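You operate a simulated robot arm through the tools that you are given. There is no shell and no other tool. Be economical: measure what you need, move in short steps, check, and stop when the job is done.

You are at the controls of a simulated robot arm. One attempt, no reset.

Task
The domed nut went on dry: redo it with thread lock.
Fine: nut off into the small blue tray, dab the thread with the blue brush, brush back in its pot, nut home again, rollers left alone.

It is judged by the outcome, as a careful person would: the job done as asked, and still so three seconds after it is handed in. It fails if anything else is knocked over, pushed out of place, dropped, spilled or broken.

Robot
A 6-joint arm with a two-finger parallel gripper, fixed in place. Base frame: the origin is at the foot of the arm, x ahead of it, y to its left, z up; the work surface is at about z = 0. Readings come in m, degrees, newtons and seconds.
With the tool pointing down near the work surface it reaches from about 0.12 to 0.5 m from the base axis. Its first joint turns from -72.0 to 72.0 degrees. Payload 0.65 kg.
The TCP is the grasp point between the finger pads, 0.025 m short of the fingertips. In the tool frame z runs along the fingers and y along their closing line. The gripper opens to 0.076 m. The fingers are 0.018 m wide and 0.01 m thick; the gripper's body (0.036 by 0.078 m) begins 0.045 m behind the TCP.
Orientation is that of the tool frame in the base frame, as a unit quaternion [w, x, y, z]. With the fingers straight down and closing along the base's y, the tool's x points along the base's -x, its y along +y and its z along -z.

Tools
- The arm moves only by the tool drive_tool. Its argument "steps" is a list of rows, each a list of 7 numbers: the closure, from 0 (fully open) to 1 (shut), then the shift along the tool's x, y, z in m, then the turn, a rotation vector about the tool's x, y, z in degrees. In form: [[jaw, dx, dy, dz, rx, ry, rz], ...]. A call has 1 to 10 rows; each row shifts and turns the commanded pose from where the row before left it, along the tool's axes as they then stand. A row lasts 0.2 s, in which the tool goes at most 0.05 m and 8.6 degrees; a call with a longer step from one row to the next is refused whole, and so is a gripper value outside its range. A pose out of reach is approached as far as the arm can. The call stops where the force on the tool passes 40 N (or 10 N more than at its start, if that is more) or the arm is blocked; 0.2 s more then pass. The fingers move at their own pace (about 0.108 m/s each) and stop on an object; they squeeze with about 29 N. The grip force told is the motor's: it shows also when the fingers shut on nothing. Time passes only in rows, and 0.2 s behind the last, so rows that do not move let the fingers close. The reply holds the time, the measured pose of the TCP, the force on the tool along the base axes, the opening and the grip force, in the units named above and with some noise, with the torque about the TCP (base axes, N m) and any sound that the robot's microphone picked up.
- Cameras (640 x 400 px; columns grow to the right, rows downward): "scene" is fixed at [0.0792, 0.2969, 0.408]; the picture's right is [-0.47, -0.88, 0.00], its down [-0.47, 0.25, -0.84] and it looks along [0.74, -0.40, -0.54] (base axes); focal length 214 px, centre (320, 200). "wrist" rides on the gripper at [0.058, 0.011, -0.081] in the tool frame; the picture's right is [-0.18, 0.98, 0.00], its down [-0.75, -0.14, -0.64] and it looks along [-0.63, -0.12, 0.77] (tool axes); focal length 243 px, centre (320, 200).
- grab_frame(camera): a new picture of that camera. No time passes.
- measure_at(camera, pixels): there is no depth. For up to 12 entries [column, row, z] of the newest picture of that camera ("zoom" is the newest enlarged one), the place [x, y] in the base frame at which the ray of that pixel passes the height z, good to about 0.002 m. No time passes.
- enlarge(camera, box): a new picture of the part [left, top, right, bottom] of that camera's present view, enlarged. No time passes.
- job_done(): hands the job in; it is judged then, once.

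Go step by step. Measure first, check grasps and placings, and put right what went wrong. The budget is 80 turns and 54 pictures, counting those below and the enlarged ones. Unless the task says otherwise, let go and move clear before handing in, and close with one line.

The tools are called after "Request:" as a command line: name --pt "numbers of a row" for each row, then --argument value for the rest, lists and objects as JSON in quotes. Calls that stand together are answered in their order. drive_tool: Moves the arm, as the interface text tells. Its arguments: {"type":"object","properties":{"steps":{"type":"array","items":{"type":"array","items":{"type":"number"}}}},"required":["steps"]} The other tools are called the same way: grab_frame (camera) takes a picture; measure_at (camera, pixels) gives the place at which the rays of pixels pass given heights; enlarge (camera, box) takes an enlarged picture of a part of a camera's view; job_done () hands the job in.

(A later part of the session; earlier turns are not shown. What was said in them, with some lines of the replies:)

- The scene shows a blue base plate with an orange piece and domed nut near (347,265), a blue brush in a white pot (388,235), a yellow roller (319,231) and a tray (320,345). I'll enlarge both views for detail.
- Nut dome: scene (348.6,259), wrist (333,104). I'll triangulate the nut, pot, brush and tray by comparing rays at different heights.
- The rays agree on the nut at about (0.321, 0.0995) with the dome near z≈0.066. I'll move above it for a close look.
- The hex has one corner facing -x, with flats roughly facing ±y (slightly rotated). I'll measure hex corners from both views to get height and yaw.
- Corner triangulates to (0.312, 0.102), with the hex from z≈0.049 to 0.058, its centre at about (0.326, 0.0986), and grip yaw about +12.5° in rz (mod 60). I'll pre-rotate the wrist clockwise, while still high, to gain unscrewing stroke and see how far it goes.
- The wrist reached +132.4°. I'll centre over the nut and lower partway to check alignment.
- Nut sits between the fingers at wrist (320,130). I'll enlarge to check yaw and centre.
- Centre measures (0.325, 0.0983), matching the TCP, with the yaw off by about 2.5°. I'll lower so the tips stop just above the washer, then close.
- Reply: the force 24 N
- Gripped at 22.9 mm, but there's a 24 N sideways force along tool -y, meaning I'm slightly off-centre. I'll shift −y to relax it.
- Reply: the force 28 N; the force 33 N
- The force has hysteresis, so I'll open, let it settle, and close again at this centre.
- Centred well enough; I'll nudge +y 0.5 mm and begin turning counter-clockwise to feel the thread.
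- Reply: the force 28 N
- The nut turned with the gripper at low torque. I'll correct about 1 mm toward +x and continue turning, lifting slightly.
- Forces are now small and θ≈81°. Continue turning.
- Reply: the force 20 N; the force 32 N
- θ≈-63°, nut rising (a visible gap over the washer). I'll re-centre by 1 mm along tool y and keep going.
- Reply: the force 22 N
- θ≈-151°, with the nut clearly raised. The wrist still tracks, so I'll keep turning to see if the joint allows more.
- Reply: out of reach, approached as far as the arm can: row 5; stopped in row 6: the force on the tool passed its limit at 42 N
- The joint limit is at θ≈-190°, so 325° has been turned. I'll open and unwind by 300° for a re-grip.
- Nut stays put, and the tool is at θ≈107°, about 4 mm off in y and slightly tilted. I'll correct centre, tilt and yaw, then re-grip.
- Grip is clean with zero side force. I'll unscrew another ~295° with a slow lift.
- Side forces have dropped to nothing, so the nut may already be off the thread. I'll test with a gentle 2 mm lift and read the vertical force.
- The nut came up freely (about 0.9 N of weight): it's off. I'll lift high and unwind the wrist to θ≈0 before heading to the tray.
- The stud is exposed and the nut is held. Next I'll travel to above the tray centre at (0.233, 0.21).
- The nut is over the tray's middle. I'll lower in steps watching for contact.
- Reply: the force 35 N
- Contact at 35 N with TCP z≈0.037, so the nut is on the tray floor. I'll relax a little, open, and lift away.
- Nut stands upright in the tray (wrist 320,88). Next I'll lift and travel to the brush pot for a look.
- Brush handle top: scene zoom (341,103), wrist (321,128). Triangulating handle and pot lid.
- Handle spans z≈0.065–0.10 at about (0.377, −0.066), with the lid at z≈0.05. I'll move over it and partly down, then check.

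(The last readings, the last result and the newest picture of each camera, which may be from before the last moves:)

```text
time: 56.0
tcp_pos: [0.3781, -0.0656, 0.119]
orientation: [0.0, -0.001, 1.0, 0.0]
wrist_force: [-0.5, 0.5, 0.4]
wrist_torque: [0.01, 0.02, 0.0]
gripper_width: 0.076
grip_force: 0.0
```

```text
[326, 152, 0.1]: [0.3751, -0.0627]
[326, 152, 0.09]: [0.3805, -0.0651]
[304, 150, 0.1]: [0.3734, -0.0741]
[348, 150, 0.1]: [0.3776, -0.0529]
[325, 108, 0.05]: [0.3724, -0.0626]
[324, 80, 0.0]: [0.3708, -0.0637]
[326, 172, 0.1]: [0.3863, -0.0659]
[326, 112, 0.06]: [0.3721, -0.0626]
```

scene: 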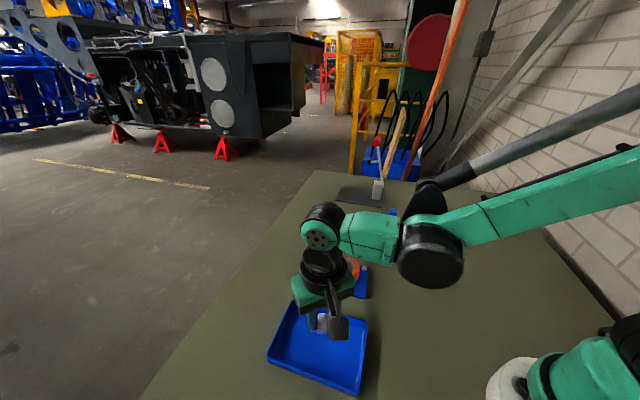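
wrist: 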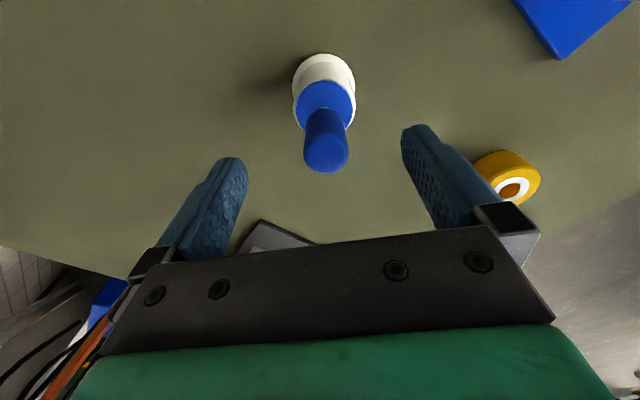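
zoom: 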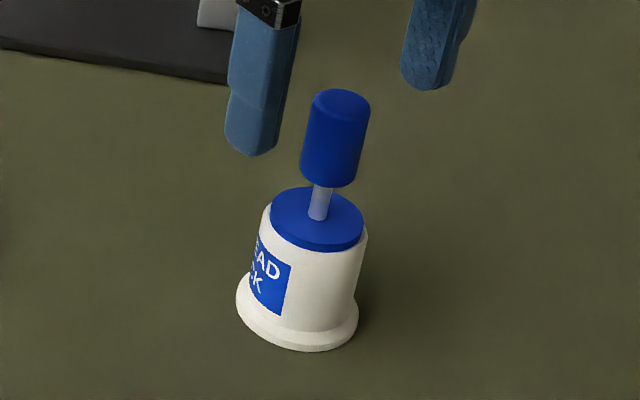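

Handle axis refined to (0.375, −0.0635). I'll shift, lower to z≈0.087 and close gently.

Request:
drive_tool --pt "0 0.002 0.0025 0 0 0 0" --pt "0 0 0 0.016 0 0 0" --pt "0 0 0 0.016 0 0 0" --pt "0.55 0 0 0 0 0 0" --pt "0.55 0 0 0 0 0 0" --pt "0.65 0 0 0 0 0 0" --pt "0.7 0 0 0 0 0 0" --pt "0.75 0 0 0 0 0 0" --pt "1 0 0 0 0 0 0" --pt "1 0 0 0 0 0 0"

Request:
enlarge --camera "scene" --box '[350, 195, 430, 255]'

```text
time: 58.2
tcp_pos: [0.3763, -0.0629, 0.0874]
orientation: [0.0, -0.002, 1.0, 0.0]
wrist_force: [-0.8, 0.1, 0.3]
wrist_torque: [0.01, -0.02, 0.02]
gripper_width: 0.0195
grip_force: 29.1
```

```text
6.67 times, centred on (390, 225) of scene
```

zoom: 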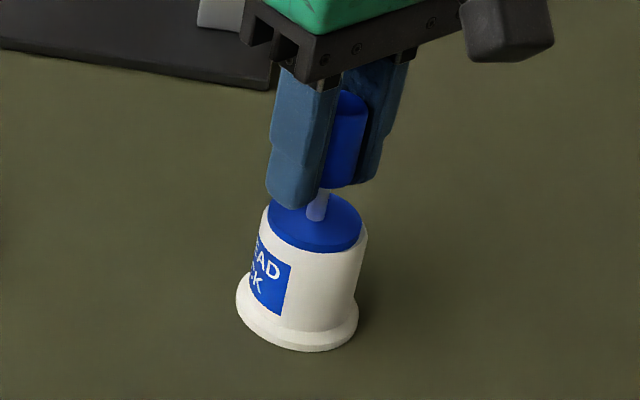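

Gripped at 19.5 mm with no side force, and the pot hasn't moved. Lifting straight up.

Request:
drive_tool --pt "1 0 0 -0.01 0 0 0" --pt "1 0 0 -0.015 0 0 0" --pt "1 0 0 -0.02 0 0 0" --pt "1 0 0 -0.02 0 0 0" --pt "1 0 0 -0.025 0 0 0" --pt "1 0 0 0 0 0 0"

Request:
enlarge --camera "scene" --box '[350, 165, 450, 255]'

Request:
grab_frame --camera "wrist"

```text
time: 59.6
tcp_pos: [0.3761, -0.0616, 0.1783]
orientation: [0.0, -0.001, 1.0, 0.0]
wrist_force: [-0.9, 0.3, -0.1]
wrist_torque: [-0.01, -0.01, 0.0]
gripper_width: 0.0197
grip_force: 29.0
```

```text
4.44 times, centred on (400, 210) of scene
```

zoom: 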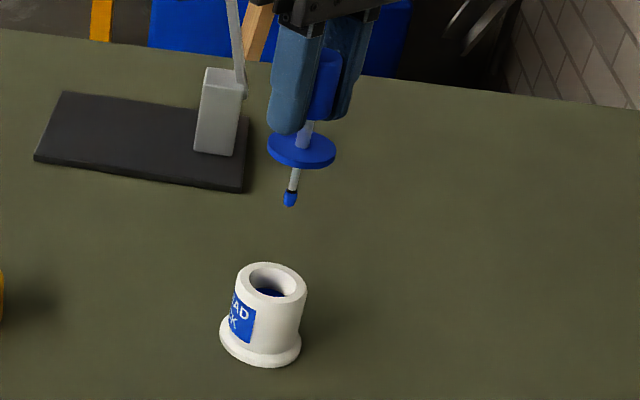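

```text
21 pictures are left
```

wrist: 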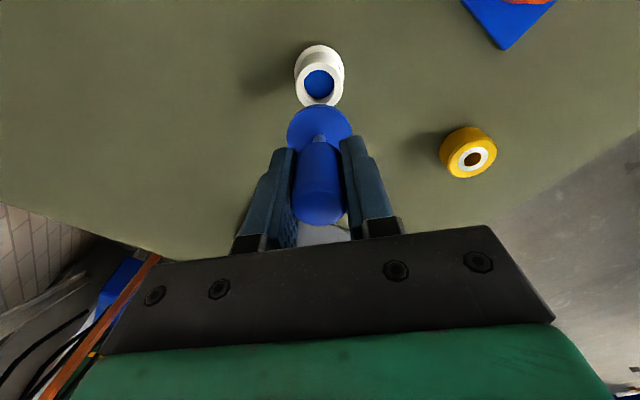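

The brush came out cleanly with its lid, tip at zoom (289,205). I'll find the tip's length and then the stud's top.

Request:
measure_at --camera "zoom" --pixels '[[289, 207, 0.08], [289, 207, 0.1], [289, 207, 0.12], [289, 190, 0.11], [301, 150, 0.13], [301, 150, 0.14], [272, 285, 0.04], [272, 283, 0.045]]'

Request:
enlarge --camera "scene" --box '[318, 240, 382, 290]'

```text
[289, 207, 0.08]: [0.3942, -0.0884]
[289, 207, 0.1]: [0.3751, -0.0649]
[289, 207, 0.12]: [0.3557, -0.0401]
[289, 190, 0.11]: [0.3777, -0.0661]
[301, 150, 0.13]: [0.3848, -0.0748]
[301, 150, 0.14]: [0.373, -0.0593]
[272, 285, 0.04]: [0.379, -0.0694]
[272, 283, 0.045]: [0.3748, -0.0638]
```

```text
8.00 times, centred on (350, 265) of scene
```

zoom: 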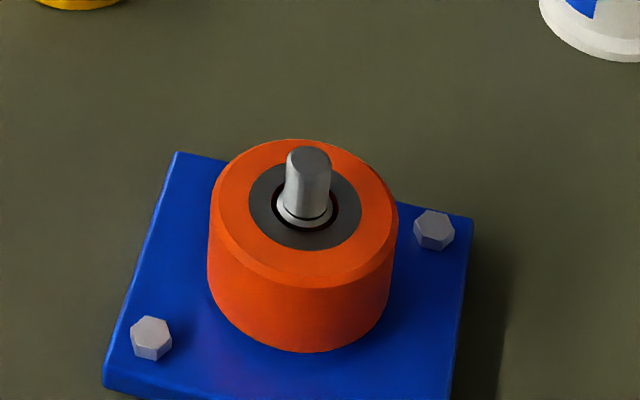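

Tip is 0.078 m below the TCP. Measuring the stud's top and root.

Request:
measure_at --camera "zoom" --pixels '[[309, 156, 0.055], [309, 156, 0.06], [309, 156, 0.065], [309, 156, 0.07], [305, 205, 0.045], [305, 205, 0.05], [287, 175, 0.06], [331, 175, 0.06], [304, 208, 0.042]]'

```text
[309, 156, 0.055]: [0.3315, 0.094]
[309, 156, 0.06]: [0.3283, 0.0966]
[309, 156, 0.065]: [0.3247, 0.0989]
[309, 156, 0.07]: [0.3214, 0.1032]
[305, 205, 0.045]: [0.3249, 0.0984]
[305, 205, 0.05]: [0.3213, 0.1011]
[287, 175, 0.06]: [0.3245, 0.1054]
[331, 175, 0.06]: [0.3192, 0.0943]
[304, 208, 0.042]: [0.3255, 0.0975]
```

Stud is at (0.325, 0.0985), z 0.045–0.065, radius about 6 mm. I'll bring the brush tip beside it on the −y side and lower to mid-thread.

Request:
drive_tool --pt "1 0.01 0.03 0 0 0 0" --pt "1 0.01 0.03 0 0 0 0" --pt "1 0.01 0.03 0 0 0 0" --pt "1 0.01 0.03 0 0 0 0" --pt "1 0.01 0.0295 0 0 0 0" --pt "1 0 0 0.022 0 0 0" --pt "1 0 0 0.021 0 0 0" --pt "1 0 0 0 0 0 0"

Request:
enlarge --camera "scene" --box '[318, 225, 398, 285]'

Request:
enlarge --camera "wrist" --box '[240, 40, 400, 140]'

```text
time: 61.4
tcp_pos: [0.3237, 0.0879, 0.1353]
orientation: [0.0, -0.001, 1.0, 0.0]
wrist_force: [0.7, 0.3, -0.4]
wrist_torque: [0.0, 0.01, 0.0]
gripper_width: 0.0194
grip_force: 29.0
```

```text
6.67 times, centred on (358, 255) of scene
```

zoom: 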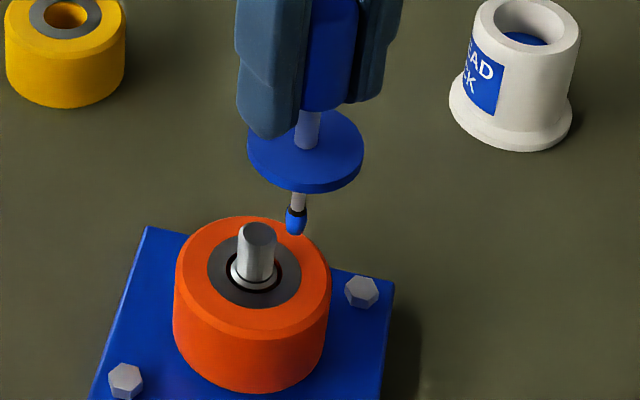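

```text
4.00 times, centred on (320, 90) of wrist
```

zoom: 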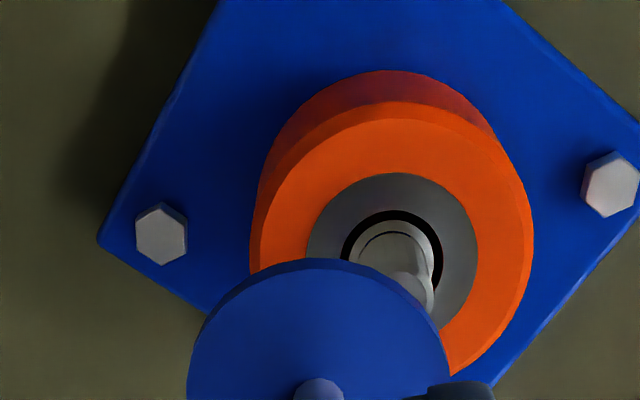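

Tip at zoom (295,232); checking its height against the stud.

Request:
measure_at --camera "zoom" --pixels '[[295, 234, 0.055], [295, 234, 0.06], [295, 234, 0.065], [295, 234, 0.07], [257, 234, 0.06], [257, 234, 0.065]]'

```text
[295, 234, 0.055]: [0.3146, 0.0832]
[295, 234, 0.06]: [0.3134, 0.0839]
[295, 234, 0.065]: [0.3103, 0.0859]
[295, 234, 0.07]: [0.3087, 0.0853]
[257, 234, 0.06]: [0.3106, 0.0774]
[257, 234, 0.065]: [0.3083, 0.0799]
```

Request:
measure_at --camera "scene" --pixels '[[354.25, 260.1, 0.045], [354.25, 260.1, 0.05], [354.25, 260.1, 0.055], [354.25, 260.1, 0.06], [354.25, 257.1, 0.06], [348.5, 259.8, 0.065]]'

```text
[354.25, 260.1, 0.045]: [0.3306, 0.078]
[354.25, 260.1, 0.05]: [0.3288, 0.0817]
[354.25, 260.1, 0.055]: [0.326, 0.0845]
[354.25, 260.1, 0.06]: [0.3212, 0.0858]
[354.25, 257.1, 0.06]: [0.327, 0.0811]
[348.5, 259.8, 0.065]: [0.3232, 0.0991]
```

Tip is at (0.325, 0.085, 0.056). I'll ease it +y toward the stud.

Request:
drive_tool --pt "1 0 0.002 0 0 0 0" --pt "1 0 0.002 0 0 0 0" --pt "1 0 0 0 0 0 0"

Request:
drive_tool --pt "1 0 0.001 0 0 0 0" --pt "1 0 0 0 0 0 0"

Request:
enlarge --camera "scene" --box '[328, 235, 376, 271]'

```text
time: 62.2
tcp_pos: [0.3258, 0.09, 0.1355]
orientation: [0.0, 0.0, 1.0, -0.001]
wrist_force: [-0.9, -0.7, -0.4]
wrist_torque: [0.0, 0.06, -0.04]
gripper_width: 0.0193
grip_force: 28.8
```

```text
time: 62.8
tcp_pos: [0.3248, 0.0923, 0.1351]
orientation: [0.0, -0.001, 1.0, 0.001]
wrist_force: [-0.2, 0.3, -0.3]
wrist_torque: [0.02, 0.0, 0.0]
gripper_width: 0.0195
grip_force: 29.0
```

```text
11.11 times, centred on (352, 253) of scene
```

zoom: 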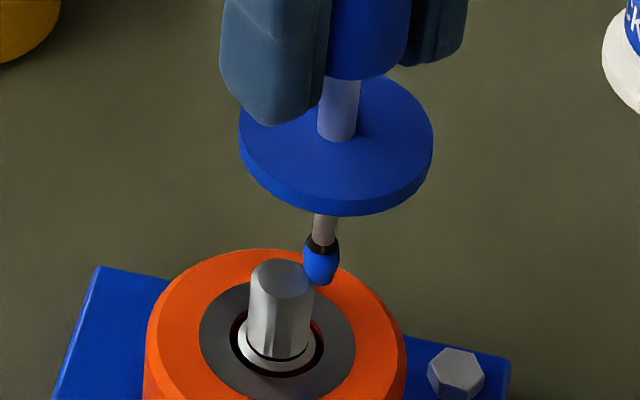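

No contact yet, but nearly there. I'll lower 3 mm and ease in further.

Request:
drive_tool --pt "1 0 0 0.003 0 0 0" --pt "1 0 0.0015 0 0 0 0" --pt "1 0 0 0 0 0 0"

Request:
drive_tool --pt "1 0 0.001 0 0 0 0" --pt "1 0 0 0 0 0 0"

Request:
enlarge --camera "scene" --box '[328, 235, 376, 271]'

```text
time: 63.6
tcp_pos: [0.3262, 0.0921, 0.132]
orientation: [0.0, -0.001, 1.0, 0.0]
wrist_force: [-2.2, -6.0, 0.0]
wrist_torque: [-0.53, 0.21, -0.04]
gripper_width: 0.0197
grip_force: 28.5
```

```text
time: 64.2
tcp_pos: [0.3257, 0.0941, 0.1318]
orientation: [0.001, -0.001, 1.0, -0.001]
wrist_force: [-4.4, -10.9, 0.2]
wrist_torque: [-0.87, 0.35, 0.0]
gripper_width: 0.0198
grip_force: 28.8
```

```text
11.11 times, centred on (352, 253) of scene
```

zoom: 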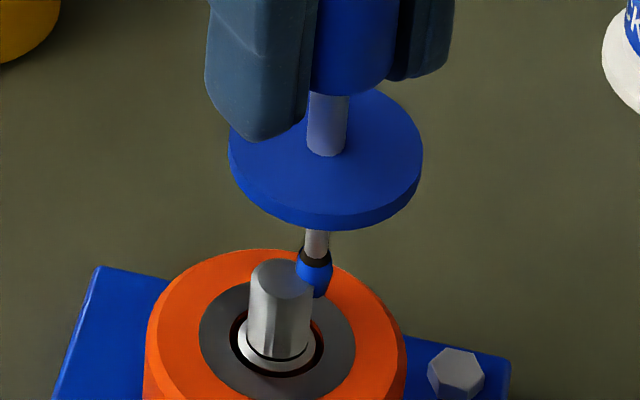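

Solid contact (11 N). I'll ease off, stroke gently up and down, then retract and look for a blue mark.

Request:
drive_tool --pt "1 0 -0.001 0 0 0 0" --pt "1 0 0 0.002 0 0 0" --pt "1 0 0 -0.002 0 0 0" --pt "1 0 0 0 0 0 0" --pt "1 0 0 0 0 0 0" --pt "1 0 -0.006 0 0 0 0" --pt "1 0 0 -0.024 0 0 0" --pt "1 0 0 -0.022 0 0 0" --pt "1 0 0 0 0 0 0"

Request:
enlarge --camera "scene" --box '[328, 235, 376, 271]'

```text
time: 66.2
tcp_pos: [0.3271, 0.0868, 0.1785]
orientation: [0.0, 0.0, 1.0, 0.0]
wrist_force: [-0.1, 0.1, 0.0]
wrist_torque: [0.01, -0.04, -0.01]
gripper_width: 0.0196
grip_force: 29.1
```

```text
11.11 times, centred on (352, 253) of scene
```

zoom: 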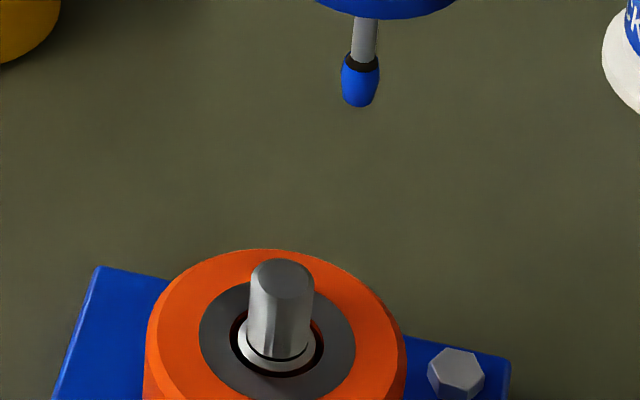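

No mark visible from this side; the dabbed side faces −y, so I'll look with the wrist camera.

Request:
enlarge --camera "wrist" --box '[290, 30, 386, 90]'

```text
6.67 times, centred on (338, 60) of wrist
```

zoom: 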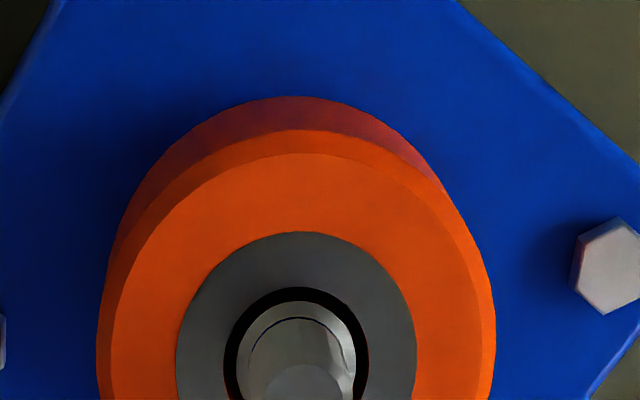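

No mark shows, perhaps simply not rendered, but I'll be thorough and dab the −x side too, where both cameras can see.

Request:
drive_tool --pt "1 0.012 0.012 0 0 0 0" --pt "1 0 0 0.023 0 0 0" --pt "1 0 0 0.022 0 0 0" --pt "1 0 0 0 0 0 0" --pt "1 -0.002 0 0 0 0 0" --pt "1 -0.002 0 0 0 0 0" --pt "1 0 0 0 0 0 0"

Request:
drive_tool --pt "1 -0.0015 0 0 0 0 0" --pt "1 0 0 0 0 0 0"

Request:
enlarge --camera "scene" --box '[328, 235, 376, 271]'

```text
time: 67.8
tcp_pos: [0.3181, 0.0988, 0.1317]
orientation: [0.0, 0.0, 1.0, 0.0]
wrist_force: [0.2, -0.6, -0.9]
wrist_torque: [-0.01, 0.04, -0.02]
gripper_width: 0.0193
grip_force: 28.7
```

```text
time: 68.4
tcp_pos: [0.3184, 0.0997, 0.1331]
orientation: [-0.001, -0.001, 1.0, 0.0]
wrist_force: [-0.1, 0.1, -0.2]
wrist_torque: [-0.01, 0.03, 0.0]
gripper_width: 0.0194
grip_force: 29.3
```

```text
11.11 times, centred on (352, 253) of scene
```

zoom: 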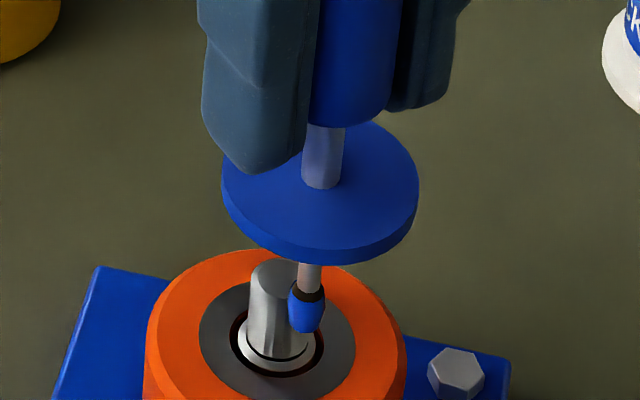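

Tip is beside the lower-mid thread. A bit closer.

Request:
drive_tool --pt "1 -0.0015 0 0 0 0 0" --pt "1 0 0 0 0 0 0"

```text
time: 69.0
tcp_pos: [0.3202, 0.0993, 0.1325]
orientation: [-0.001, 0.0, 1.0, 0.0]
wrist_force: [-6.9, -1.6, 0.4]
wrist_torque: [-0.09, 0.57, 0.02]
gripper_width: 0.0195
grip_force: 28.8
```

Contact at 7 N. I'll stroke up along the thread, hold, and retract.

Request:
drive_tool --pt "1 0 0 0 0 0 0" --pt "1 0 0.001 -0.002 0 0 0" --pt "1 0 -0.001 -0.002 0 0 0" --pt "1 0 0 0.002 0 0 0" --pt "1 0 0 0 0 0 0" --pt "1 0.008 0 0 0 0 0" --pt "1 0 0 -0.022 0 0 0" --pt "1 0 0 -0.021 0 0 0" --pt "1 0 0 0 0 0 0"

Request:
enlarge --camera "scene" --box '[328, 235, 376, 271]'

```text
time: 71.0
tcp_pos: [0.3129, 0.0983, 0.1774]
orientation: [-0.001, -0.001, 1.0, 0.0]
wrist_force: [0.4, -0.3, -0.8]
wrist_torque: [-0.01, 0.0, 0.0]
gripper_width: 0.019
grip_force: 29.0
```

```text
11.11 times, centred on (352, 253) of scene
```

zoom: 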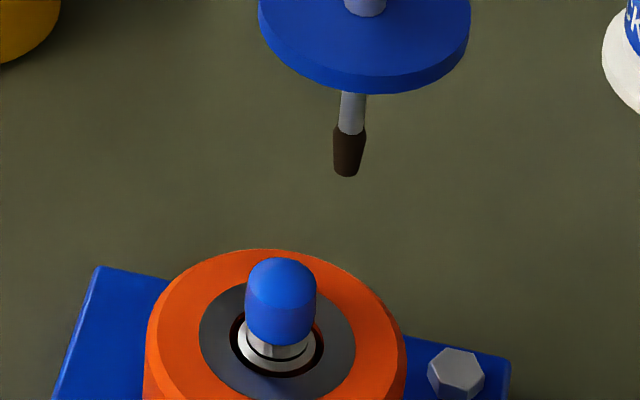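

The thread is now visibly blue and the brush is bare, so the second dab did the job. I'll carry the brush back over its pot.

Request:
drive_tool --pt "1 -0.0105 -0.027 0 0 0 0" --pt "1 -0.0105 -0.027 0 0 0 0" --pt "1 -0.0105 -0.027 0 0 0 0" --pt "1 -0.0105 -0.027 0 0 0 0" --pt "1 -0.0105 -0.027 0 0 0 0" --pt "1 -0.0105 -0.027 0 0 0 0" --pt "1 0 0 0.025 0 0 0" --pt "1 0 0 0.01 0 0 0" --pt "1 0 0 0 0 0 0"

Request:
enlarge --camera "scene" --box '[350, 185, 430, 255]'

Request:
enlarge --camera "wrist" --box '[240, 30, 400, 130]'

```text
time: 73.0
tcp_pos: [0.3742, -0.062, 0.1431]
orientation: [0.0, -0.002, 1.0, 0.001]
wrist_force: [0.0, 0.3, -0.3]
wrist_torque: [0.03, 0.02, 0.0]
gripper_width: 0.0192
grip_force: 29.4
```

```text
5.71 times, centred on (390, 220) of scene
```

zoom: 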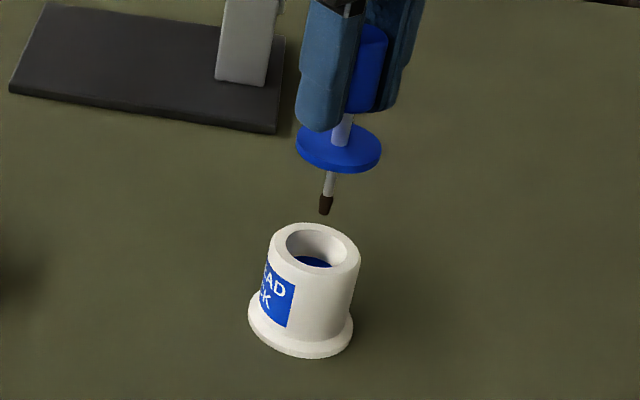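

```text
4.00 times, centred on (320, 80) of wrist
```

zoom: 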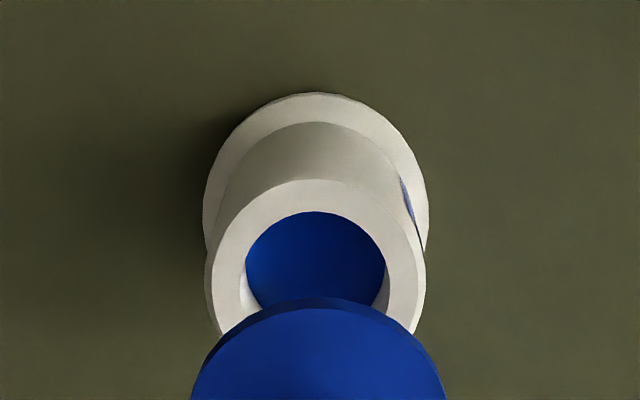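

The brush lines up over the mouth of the pot. Lowering it to its original height.

Request:
drive_tool --pt "1 0 0 0.015 0 0 0" --pt "1 0 0 0.015 0 0 0" --pt "1 0 0 0.012 0 0 0" --pt "1 0 0 0.008 0 0 0" --pt "1 0 0 0.004 0 0 0" --pt "1 0 0 0 0 0 0"

Request:
enlarge --camera "scene" --box '[350, 195, 430, 255]'

```text
time: 74.4
tcp_pos: [0.3761, -0.0634, 0.0887]
orientation: [-0.001, -0.002, 1.0, 0.0]
wrist_force: [-0.8, -0.2, -1.1]
wrist_torque: [0.01, -0.03, 0.03]
gripper_width: 0.0192
grip_force: 28.8
```

```text
6.67 times, centred on (390, 225) of scene
```

zoom: 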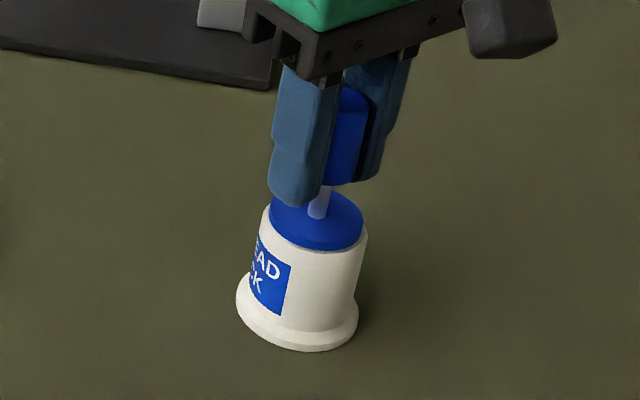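

The brush is seated with its lid on the rim. I'll settle it 1 mm, open, rise and look.

Request:
drive_tool --pt "1 0 0 0.0008 0 0 0" --pt "0.7 0 0 0 0 0 0" --pt "0.5 0 0 0 0 0 0" --pt "0.2 0 0 0 0 0 0" --pt "0 0 0 0 0 0 0" --pt "0 0 0 -0.03 0 0 0" --pt "0 0 0 -0.04 0 0 0" --pt "0 0 0 -0.04 0 0 0" --pt "0 0 0 0 0 0 0"

Request:
drive_tool --pt "0 0.0203 0.0391 0 0 0 0" --pt "0 0.0203 0.0391 0 0 0 0" --pt "0 0.0203 0.0391 0 0 0 0" --pt "0 0.0203 0.0391 0 0 0 0" --pt "0 0.0203 0.0391 0 0 0 0" --pt "0 0.0203 0.0391 0 0 0 0" --pt "0 0.0203 0.0391 0 0 0 0" --pt "0 0 0 0 0 0 -7" --pt "0 0 0 0 0 0 -8.3" --pt "0 0 0 0 0 0 -8.3"

Request:
drive_tool --pt "0 0 0 0 0 0 -8.3" --pt "0 0 0 0 0 0 -8.3" --pt "0 0 0 0 0 0 -8.3" --pt "0 0 0 0 0 0 -8.3" --pt "0 0 0 0 0 0 -8.3" --pt "0 0 0 0 0 0 -8.3" --pt "0 0 0 0 0 0 -8.3" --pt "0 0 0 0 0 0 -8.3" --pt "0 0 0 0 0 0 -8.3" --pt "0 0 0 0 0 0 -8.3"

Request:
drive_tool --pt "0 0 0 0 0 0 -8" --pt "0 0 0 0.04 0 0 0" --pt "0 0 0 0.04 0 0 0" --pt "0 0 0 0.02 0 0 0" --pt "0 0 0 0 0 0 0"

Request:
grab_frame --camera "scene"

Request:
grab_frame --camera "wrist"

```text
time: 76.4
tcp_pos: [0.3758, -0.0618, 0.2001]
orientation: [0.0, 0.0, 1.0, 0.0]
wrist_force: [-0.5, 0.6, 0.7]
wrist_torque: [0.0, 0.0, -0.01]
gripper_width: 0.0759
grip_force: 0.0
```

```text
time: 78.6
tcp_pos: [0.233, 0.2112, 0.1977]
orientation: [0.0, -0.207, 0.978, 0.0]
wrist_force: [-0.7, -0.1, 0.9]
wrist_torque: [0.01, 0.01, 0.02]
gripper_width: 0.0756
grip_force: 0.1
```

```text
time: 80.8
tcp_pos: [0.2319, 0.2105, 0.1971]
orientation: [0.0, 0.803, -0.596, 0.001]
wrist_force: [-0.4, 0.4, -0.5]
wrist_torque: [0.01, 0.01, -0.04]
gripper_width: 0.0759
grip_force: 0.1
```

```text
time: 82.0
tcp_pos: [0.2349, 0.2097, 0.0979]
orientation: [-0.001, 0.842, -0.539, 0.0]
wrist_force: [-0.6, 0.0, -0.2]
wrist_torque: [-0.02, 0.01, 0.01]
gripper_width: 0.0758
grip_force: 0.0
```

```text
8 pictures are left
```

scene: 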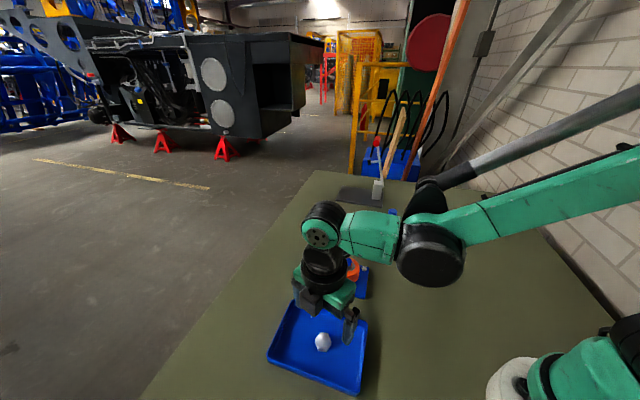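

```text
7 pictures are left
```

wrist: 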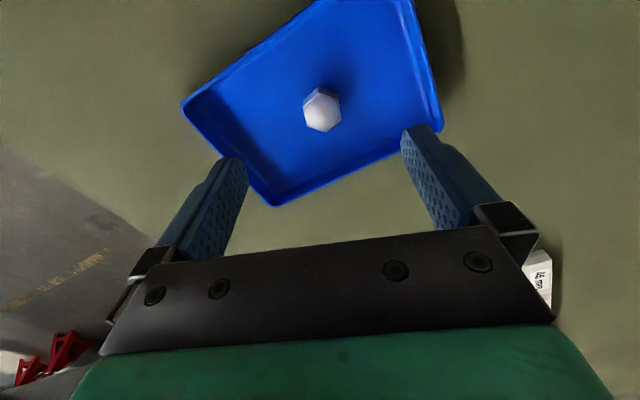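

Only 7 pictures left, so I'll use them sparingly. Nut in wrist at (322,110): measuring its centre.

Request:
measure_at --camera "wrist" --pixels '[[322, 110, 0.015], [322, 110, 0.02], [322, 112, 0.025], [303, 108, 0.014], [341, 108, 0.014], [321, 88, 0.004]]'

Request:
measure_at --camera "scene" --pixels '[[323, 343, 0.015], [323, 343, 0.02], [323, 334, 0.03], [323, 353, 0.004]]'

```text
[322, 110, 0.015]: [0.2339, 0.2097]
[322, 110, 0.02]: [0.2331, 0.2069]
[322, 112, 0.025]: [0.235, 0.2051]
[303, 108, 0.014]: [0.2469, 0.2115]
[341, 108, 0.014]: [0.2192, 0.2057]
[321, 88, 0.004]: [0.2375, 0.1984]
```

```text
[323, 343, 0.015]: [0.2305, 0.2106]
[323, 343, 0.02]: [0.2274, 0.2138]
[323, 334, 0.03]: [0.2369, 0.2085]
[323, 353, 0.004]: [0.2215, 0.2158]
```

Nut centre (0.233, 0.210) matches the TCP. I'll descend to z≈0.0325 and grip.

Request:
drive_tool --pt "0.3 0 0 0.03 0 0 0" --pt "0.3 0 0 0.025 0 0 0" --pt "0.3 0 0 0.01 0 0 0" --pt "0.3 0 0 0 0 0 0" --pt "0.6 0 0 0 0 0 0" --pt "1 0 0 0 0 0 0" --pt "1 0 0 0 0 0 0" --pt "1 0 0 0 0 0 0"

```text
time: 83.8
tcp_pos: [0.2328, 0.2105, 0.032]
orientation: [-0.001, 0.842, -0.539, -0.001]
wrist_force: [-0.3, 0.3, 0.9]
wrist_torque: [-0.02, 0.0, 0.03]
gripper_width: 0.0229
grip_force: 29.2
```

Gripped squarely at 22.9 mm. I'll lift, carry the nut over the stud, and rotate to θ≈-175° for tightening stroke.

Request:
drive_tool --pt "1 0 0 -0.03 0 0 0" --pt "1 0 0 -0.045 0 0 0" --pt "1 0 0 -0.043 0 0 0" --pt "1 0.0351 -0.009 0 0 0 0" --pt "1 0.0352 -0.009 0 0 0 0" --pt "1 0.0352 -0.009 0 0 0 0" --pt "1 0.0351 -0.0091 0 0 0 0" --pt "1 0 0 0 0 0 -8" --pt "1 0 0 0 0 0 -8" --pt "1 0 0 0 0 0 -8"

Request:
drive_tool --pt "1 0 0 0 0 0 -8" --pt "1 0 0 0 0 0 -8" --pt "1 0 0 0 0 0 -8" --pt "1 0 0 0 0 0 -8" --pt "1 0 0 0 0 0 -4" --pt "1 0 0 0.03 0 0 0" --pt "1 0 0 0.02 0 0 0" --pt "1 0 0 0 0 0 0" --pt "1 0 0 0 0 0 0"

Request:
enlarge --camera "scene" --box '[318, 225, 382, 275]'

```text
time: 86.0
tcp_pos: [0.3242, 0.0977, 0.1491]
orientation: [0.001, 0.936, -0.352, 0.0]
wrist_force: [-0.1, -0.2, 0.3]
wrist_torque: [-0.03, -0.06, 0.01]
gripper_width: 0.023
grip_force: 29.0
```

```text
time: 88.0
tcp_pos: [0.3247, 0.098, 0.1014]
orientation: [-0.001, 0.999, -0.046, 0.0]
wrist_force: [-0.3, -0.8, -0.1]
wrist_torque: [0.02, 0.01, -0.01]
gripper_width: 0.0231
grip_force: 28.9
```

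```text
8.00 times, centred on (350, 250) of scene
```

zoom: 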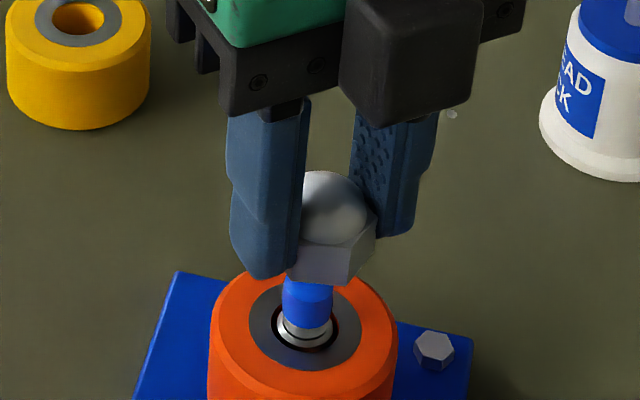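

Nut is poised over the coated stud, perhaps 0.8 mm off. I'll nudge and lower over the stud, feeling for contact.

Request:
drive_tool --pt "1 0.0005 -0.0007 0 0 0 0" --pt "1 0 0 0.004 0 0 0" --pt "1 0 0 0.004 0 0 0" --pt "1 0 0 0.003 0 0 0" --pt "1 0 0 0 0 0 0"

```text
time: 89.2
tcp_pos: [0.3263, 0.0985, 0.0898]
orientation: [0.0, 0.999, -0.046, 0.0]
wrist_force: [-0.3, 1.2, -0.4]
wrist_torque: [0.01, -0.03, 0.01]
gripper_width: 0.0231
grip_force: 29.2
```

Free so far. Continuing down in small steps.

Request:
drive_tool --pt "1 0 0 0.002 0 0 0" --pt "1 0 0 0.002 0 0 0" --pt "1 0 0 0 0 0 0"

Request:
drive_tool --pt "1 0 0 0.002 0 0 0" --pt "1 0 0 0 0 0 0"

```text
time: 90.0
tcp_pos: [0.3258, 0.0975, 0.0861]
orientation: [0.0, 0.999, -0.047, 0.0]
wrist_force: [0.2, 0.5, 0.1]
wrist_torque: [0.0, -0.02, 0.02]
gripper_width: 0.0228
grip_force: 29.2
```

```text
time: 90.6
tcp_pos: [0.3252, 0.0986, 0.0848]
orientation: [0.001, 0.999, -0.047, 0.0]
wrist_force: [-0.4, -0.4, -0.6]
wrist_torque: [-0.02, 0.0, -0.03]
gripper_width: 0.0229
grip_force: 28.6
```

Request:
drive_tool --pt "1 0 0 0.0015 0 0 0" --pt "1 0 0 0 0 0 0"

Request:
drive_tool --pt "1 0 0 0.001 0 0 0" --pt "1 0 0 0 0 0 0"

Request:
enlarge --camera "scene" --box '[318, 235, 382, 285]'

```text
time: 91.2
tcp_pos: [0.3251, 0.0989, 0.0825]
orientation: [0.001, 0.999, -0.046, 0.0]
wrist_force: [0.2, -0.1, 0.5]
wrist_torque: [-0.02, 0.02, -0.01]
gripper_width: 0.0231
grip_force: 28.8
```

```text
time: 91.8
tcp_pos: [0.3265, 0.0978, 0.0823]
orientation: [-0.001, 0.999, -0.046, 0.0]
wrist_force: [0.0, -0.3, -1.0]
wrist_torque: [0.0, -0.02, 0.01]
gripper_width: 0.0229
grip_force: 29.6
```

```text
8.00 times, centred on (350, 260) of scene
```

zoom: 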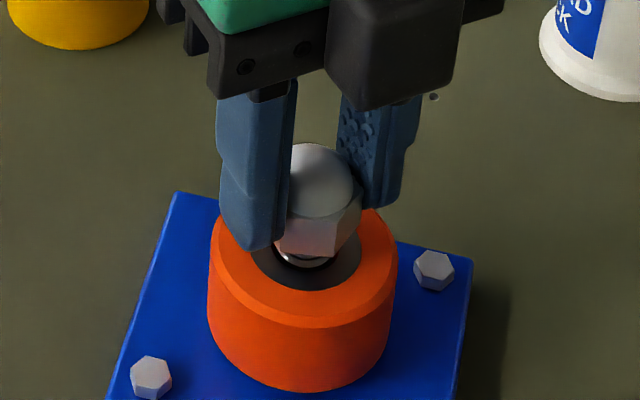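

About 4 mm of gap to the washer remains (nut's lower edge at zoom row 258 against about 282 seated). I'll lower further until the thread catches.

Request:
drive_tool --pt "1 0 0 0.001 0 0 0" --pt "1 0 0 0 0 0 0"

Request:
drive_tool --pt "1 0 0 0.001 0 0 0" --pt "1 0 0 0 0 0 0"

```text
time: 92.4
tcp_pos: [0.325, 0.0998, 0.0805]
orientation: [0.0, 0.999, -0.047, 0.0]
wrist_force: [-0.4, -0.1, -0.5]
wrist_torque: [0.01, -0.04, -0.03]
gripper_width: 0.0231
grip_force: 28.9
```

```text
time: 93.0
tcp_pos: [0.3254, 0.0985, 0.0803]
orientation: [0.0, 0.999, -0.045, 0.001]
wrist_force: [0.4, -0.2, -0.4]
wrist_torque: [0.01, 0.0, 0.02]
gripper_width: 0.0233
grip_force: 29.0
```

Request:
drive_tool --pt "1 0 0 0.001 0 0 0" --pt "1 0 0 0 0 0 0"

Request:
drive_tool --pt "1 0 0 0.0007 0 0 0" --pt "1 0 0 0 0 0 0"

```text
time: 93.6
tcp_pos: [0.3251, 0.0983, 0.0782]
orientation: [0.0, 0.999, -0.046, 0.0]
wrist_force: [-0.5, -0.1, -1.0]
wrist_torque: [0.03, -0.01, -0.01]
gripper_width: 0.0231
grip_force: 29.0
```

```text
time: 94.2
tcp_pos: [0.3246, 0.0996, 0.0762]
orientation: [0.0, 0.999, -0.047, 0.0]
wrist_force: [-0.5, 0.4, -0.2]
wrist_torque: [-0.02, 0.0, -0.03]
gripper_width: 0.023
grip_force: 29.1
```

Still no contact at TCP ≈0.0775. I'll start turning clockwise with a slow descent.

Request:
drive_tool --pt "1 0 0 0.0002 0 0 8.2" --pt "1 0 0 0 0 0 8.2" --pt "1 0 0 0.0002 0 0 8.2" --pt "1 0 0 0 0 0 8.2" --pt "1 0 0 0.0002 0 0 8.2" --pt "1 0 0 0 0 0 8.2" --pt "1 0 0 0 0 0 0"

```text
time: 95.8
tcp_pos: [0.3247, 0.0987, 0.0778]
orientation: [0.0, 0.889, -0.458, 0.001]
wrist_force: [-0.2, 0.1, 0.1]
wrist_torque: [0.02, -0.03, 0.01]
gripper_width: 0.0229
grip_force: 29.1
```

Request:
drive_tool --pt "1 0 0 0.001 0 0 0" --pt "1 0 0 0 0 0 0"

Request:
enlarge --camera "scene" --box '[318, 235, 382, 285]'

```text
time: 96.4
tcp_pos: [0.3253, 0.1001, 0.0762]
orientation: [0.001, 0.89, -0.457, -0.001]
wrist_force: [-8.4, 9.7, -2.0]
wrist_torque: [0.08, 0.14, 0.02]
gripper_width: 0.023
grip_force: 29.4
```

```text
8.00 times, centred on (350, 260) of scene
```

zoom: 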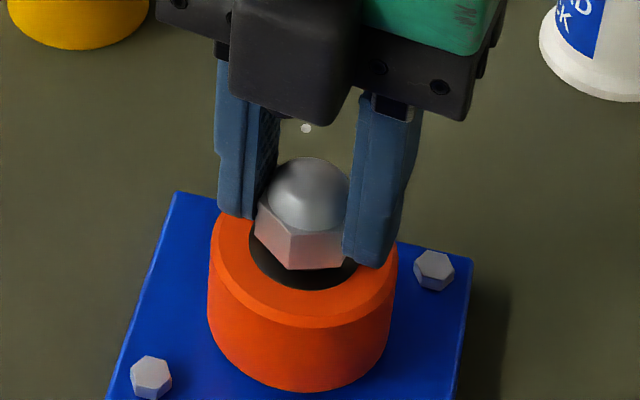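

A side force appeared as the nut caught the thread. The fingertips are level with the nut's bottom, so I'll open, raise 3 mm, wind back 60° and re-grip to keep clear of the roller.

Request:
drive_tool --pt "0.4 -0.0006 0 0 0 0 0" --pt "0.4 0 0 0 0 0 0" --pt "0.4 0 0 -0.003 0 0 -4" --pt "0.4 0 0 0 0 0 -8" --pt "0.4 0 0 0 0 0 -8" --pt "0.4 0 0 0 0 0 -8" --pt "0.4 0 0 0 0 0 -8" --pt "0.4 0 0 0 0 0 -8" --pt "0.4 0 0 0 0 0 -8" --pt "0.4 0 0 0 0 0 -8"

Request:
drive_tool --pt "0.4 0 0 0 0 0 0" --pt "1 0 0 0 0 0 0" --pt "1 0 0 0 0 0 0" --pt "1 0 0 0 0 0 0"

```text
time: 98.6
tcp_pos: [0.3254, 0.0994, 0.0803]
orientation: [0.0, 0.999, 0.049, 0.0]
wrist_force: [0.4, 0.6, -1.0]
wrist_torque: [0.02, 0.01, 0.01]
gripper_width: 0.0459
grip_force: 0.0
```

```text
time: 99.6
tcp_pos: [0.3245, 0.0994, 0.079]
orientation: [0.0, 0.999, 0.048, 0.0]
wrist_force: [0.6, -0.5, -0.2]
wrist_torque: [-0.01, -0.01, 0.0]
gripper_width: 0.0231
grip_force: 28.9
```

Clean grip on the flats. Turning clockwise with a slow descent.

Request:
drive_tool --pt "1 0 0 0 0 0 8.3" --pt "1 0 0 0.0001 0 0 8.3" --pt "1 0 0 0 0 0 8.3" --pt "1 0 0 0.0001 0 0 8.3" --pt "1 0 0 0 0 0 8.3" --pt "1 0 0 0.0001 0 0 8.3" --pt "1 0 0 0 0 0 8.3" --pt "1 0 0 0.0001 0 0 8.3" --pt "1 0 0 0 0 0 8.3" --pt "1 0 0 0 0 0 0"

Request:
drive_tool --pt "1 0 0 0 0 0 8.3" --pt "1 0 0 0.0001 0 0 8.3" --pt "1 0 0 0 0 0 8.3" --pt "1 0 0 0.0001 0 0 8.3" --pt "1 0 0 0 0 0 8.3" --pt "1 0 0 0.0001 0 0 8.3" --pt "1 0 0 0 0 0 8.3" --pt "1 0 0 0.0001 0 0 8.3" --pt "1 0 0 0 0 0 8.3" --pt "1 0 0 0 0 0 0"

```text
time: 101.8
tcp_pos: [0.3254, 0.0993, 0.0786]
orientation: [-0.001, 0.822, -0.569, 0.0]
wrist_force: [-0.6, 8.6, -0.5]
wrist_torque: [0.19, 0.06, 0.05]
gripper_width: 0.0228
grip_force: 29.1
```

```text
time: 104.0
tcp_pos: [0.325, 0.0986, 0.0784]
orientation: [0.001, -0.308, 0.951, 0.0]
wrist_force: [23.7, 2.4, -0.1]
wrist_torque: [0.01, -0.3, -0.03]
gripper_width: 0.0232
grip_force: 28.7
```

The thread is clearly engaged (side load 24 N). Correcting 1 mm toward +x and continuing.

Request:
drive_tool --pt "1 -0.0008 -0.0006 0 0 0 0" --pt "1 0 0 0 0 0 8.3" --pt "1 0 0 0.0001 0 0 8.3" --pt "1 0 0 0 0 0 8.3" --pt "1 0 0 0.0001 0 0 8.3" --pt "1 0 0 0 0 0 8.3" --pt "1 0 0 0.0001 0 0 8.3" --pt "1 0 0 0 0 0 8.3" --pt "1 0 0 0.0001 0 0 8.3" --pt "1 0 0 0 0 0 0"

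Request:
drive_tool --pt "1 0 0 0 0 0 8.3" --pt "1 0 0 0.0001 0 0 8.3" --pt "1 0 0 0 0 0 8.3" --pt "1 0 0 0.0001 0 0 8.3" --pt "1 0 0 0 0 0 8.3" --pt "1 0 0 0 0 0 8.3" --pt "1 0 0 0 0 0 8.3" --pt "1 0 0 0 0 0 8.3" --pt "1 0 0 0 0 0 8.3" --pt "1 0 0 0 0 0 0"

```text
time: 106.2
tcp_pos: [0.3263, 0.0989, 0.0778]
orientation: [-0.002, 0.263, 0.965, -0.001]
wrist_force: [-29.8, -5.1, -0.9]
wrist_torque: [0.01, 0.44, 0.01]
gripper_width: 0.023
grip_force: 28.9
```

```text
time: 108.4
tcp_pos: [0.325, 0.0994, 0.0788]
orientation: [-0.001, 0.794, 0.608, -0.002]
wrist_force: [-26.1, -6.4, -12.4]
wrist_torque: [-0.16, 0.32, 0.39]
gripper_width: 0.0234
grip_force: 29.1
```

Resisting torque is now 0.39 N·m and the tool is being pulled down: the nut is seating. One look.

Request:
enlarge --camera "scene" --box '[318, 235, 382, 285]'

```text
8.00 times, centred on (350, 260) of scene
```

zoom: 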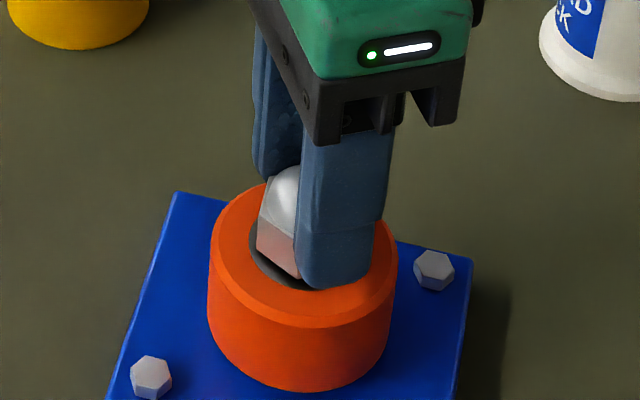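

Lower corner is near its original level (row ~277–282). I'll snug it a few degrees more, reading torque.

Request:
drive_tool --pt "1 0 -0.0005 0 0 0 4" --pt "1 0 0 0 0 0 4" --pt "1 0 0 0 0 0 0"

```text
time: 109.2
tcp_pos: [0.3254, 0.0995, 0.0763]
orientation: [-0.001, 0.834, 0.551, 0.001]
wrist_force: [-10.8, -2.1, -3.7]
wrist_torque: [-0.06, 0.46, 0.64]
gripper_width: 0.0242
grip_force: 29.3
```

Torque is 0.64 N·m and the jaws are opening slightly (24.2 mm) as the hex resists. One more small push to see whether it still turns.

Request:
drive_tool --pt "1 0 0 0 0 0 4" --pt "1 0 0 0 0 0 0"

```text
time: 109.8
tcp_pos: [0.3255, 0.0992, 0.0757]
orientation: [0.0, 0.853, 0.522, 0.001]
wrist_force: [-9.0, -0.1, -1.5]
wrist_torque: [-0.03, 0.31, 0.59]
gripper_width: 0.0247
grip_force: 29.6
```

Torque has levelled off while the jaws spread: the nut is tight. I'll release, rise clear and check.

Request:
drive_tool --pt "0.5 0 0 0 0 0 0" --pt "0.2 0 0 0 0 0 0" --pt "0.1 0 0 0 0 0 0" --pt "0.1 0 0 -0.03 0 0 0" --pt "0.1 0 0 -0.04 0 0 0" --pt "0.1 0 0 -0.04 0 0 0" --pt "0.1 0 0 -0.04 0 0 0" --pt "0.1 0 0 0 0 0 0"

Request:
enlarge --camera "scene" --box '[310, 240, 390, 290]'

```text
time: 111.6
tcp_pos: [0.3242, 0.0984, 0.2292]
orientation: [0.001, 0.853, 0.523, 0.001]
wrist_force: [0.0, -0.1, 0.0]
wrist_torque: [0.0, 0.03, 0.02]
gripper_width: 0.0684
grip_force: 0.1
```

```text
8.00 times, centred on (350, 265) of scene
```

zoom: 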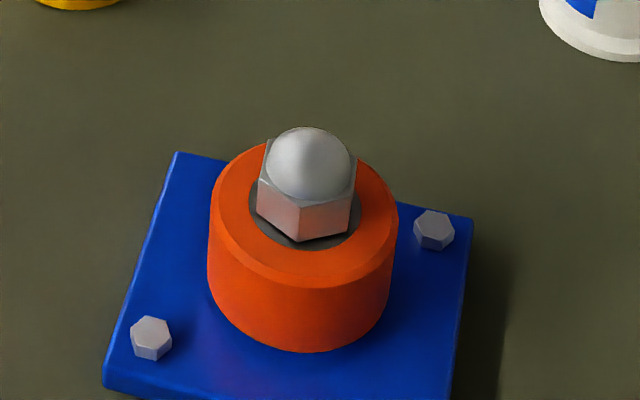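

The dome top (row 127) and lower corner (row 242) match the original exactly: the nut is home and the roller is unmoved. One last overall look.

Request:
grab_frame --camera "scene"

```text
1 pictures are left
```

scene: 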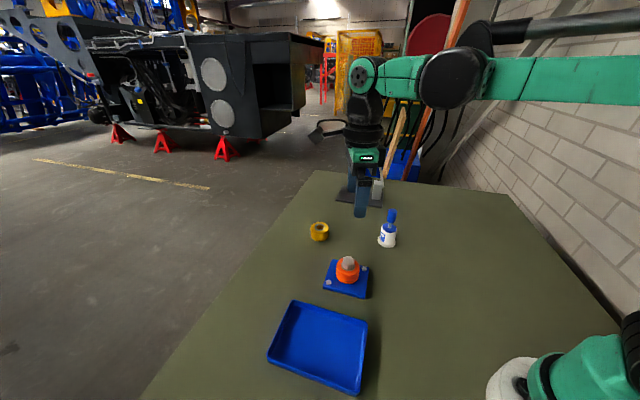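

The nut is back on, the brush is in its pot (388,235), and the rollers and tray are where they started. The arm is clear, so I'm handing in.

Request:
job_done

```text
The job is handed in.
```

The domed nut is back on tight over a thread coated with thread lock, the brush is in its pot, and both rollers are where they were.
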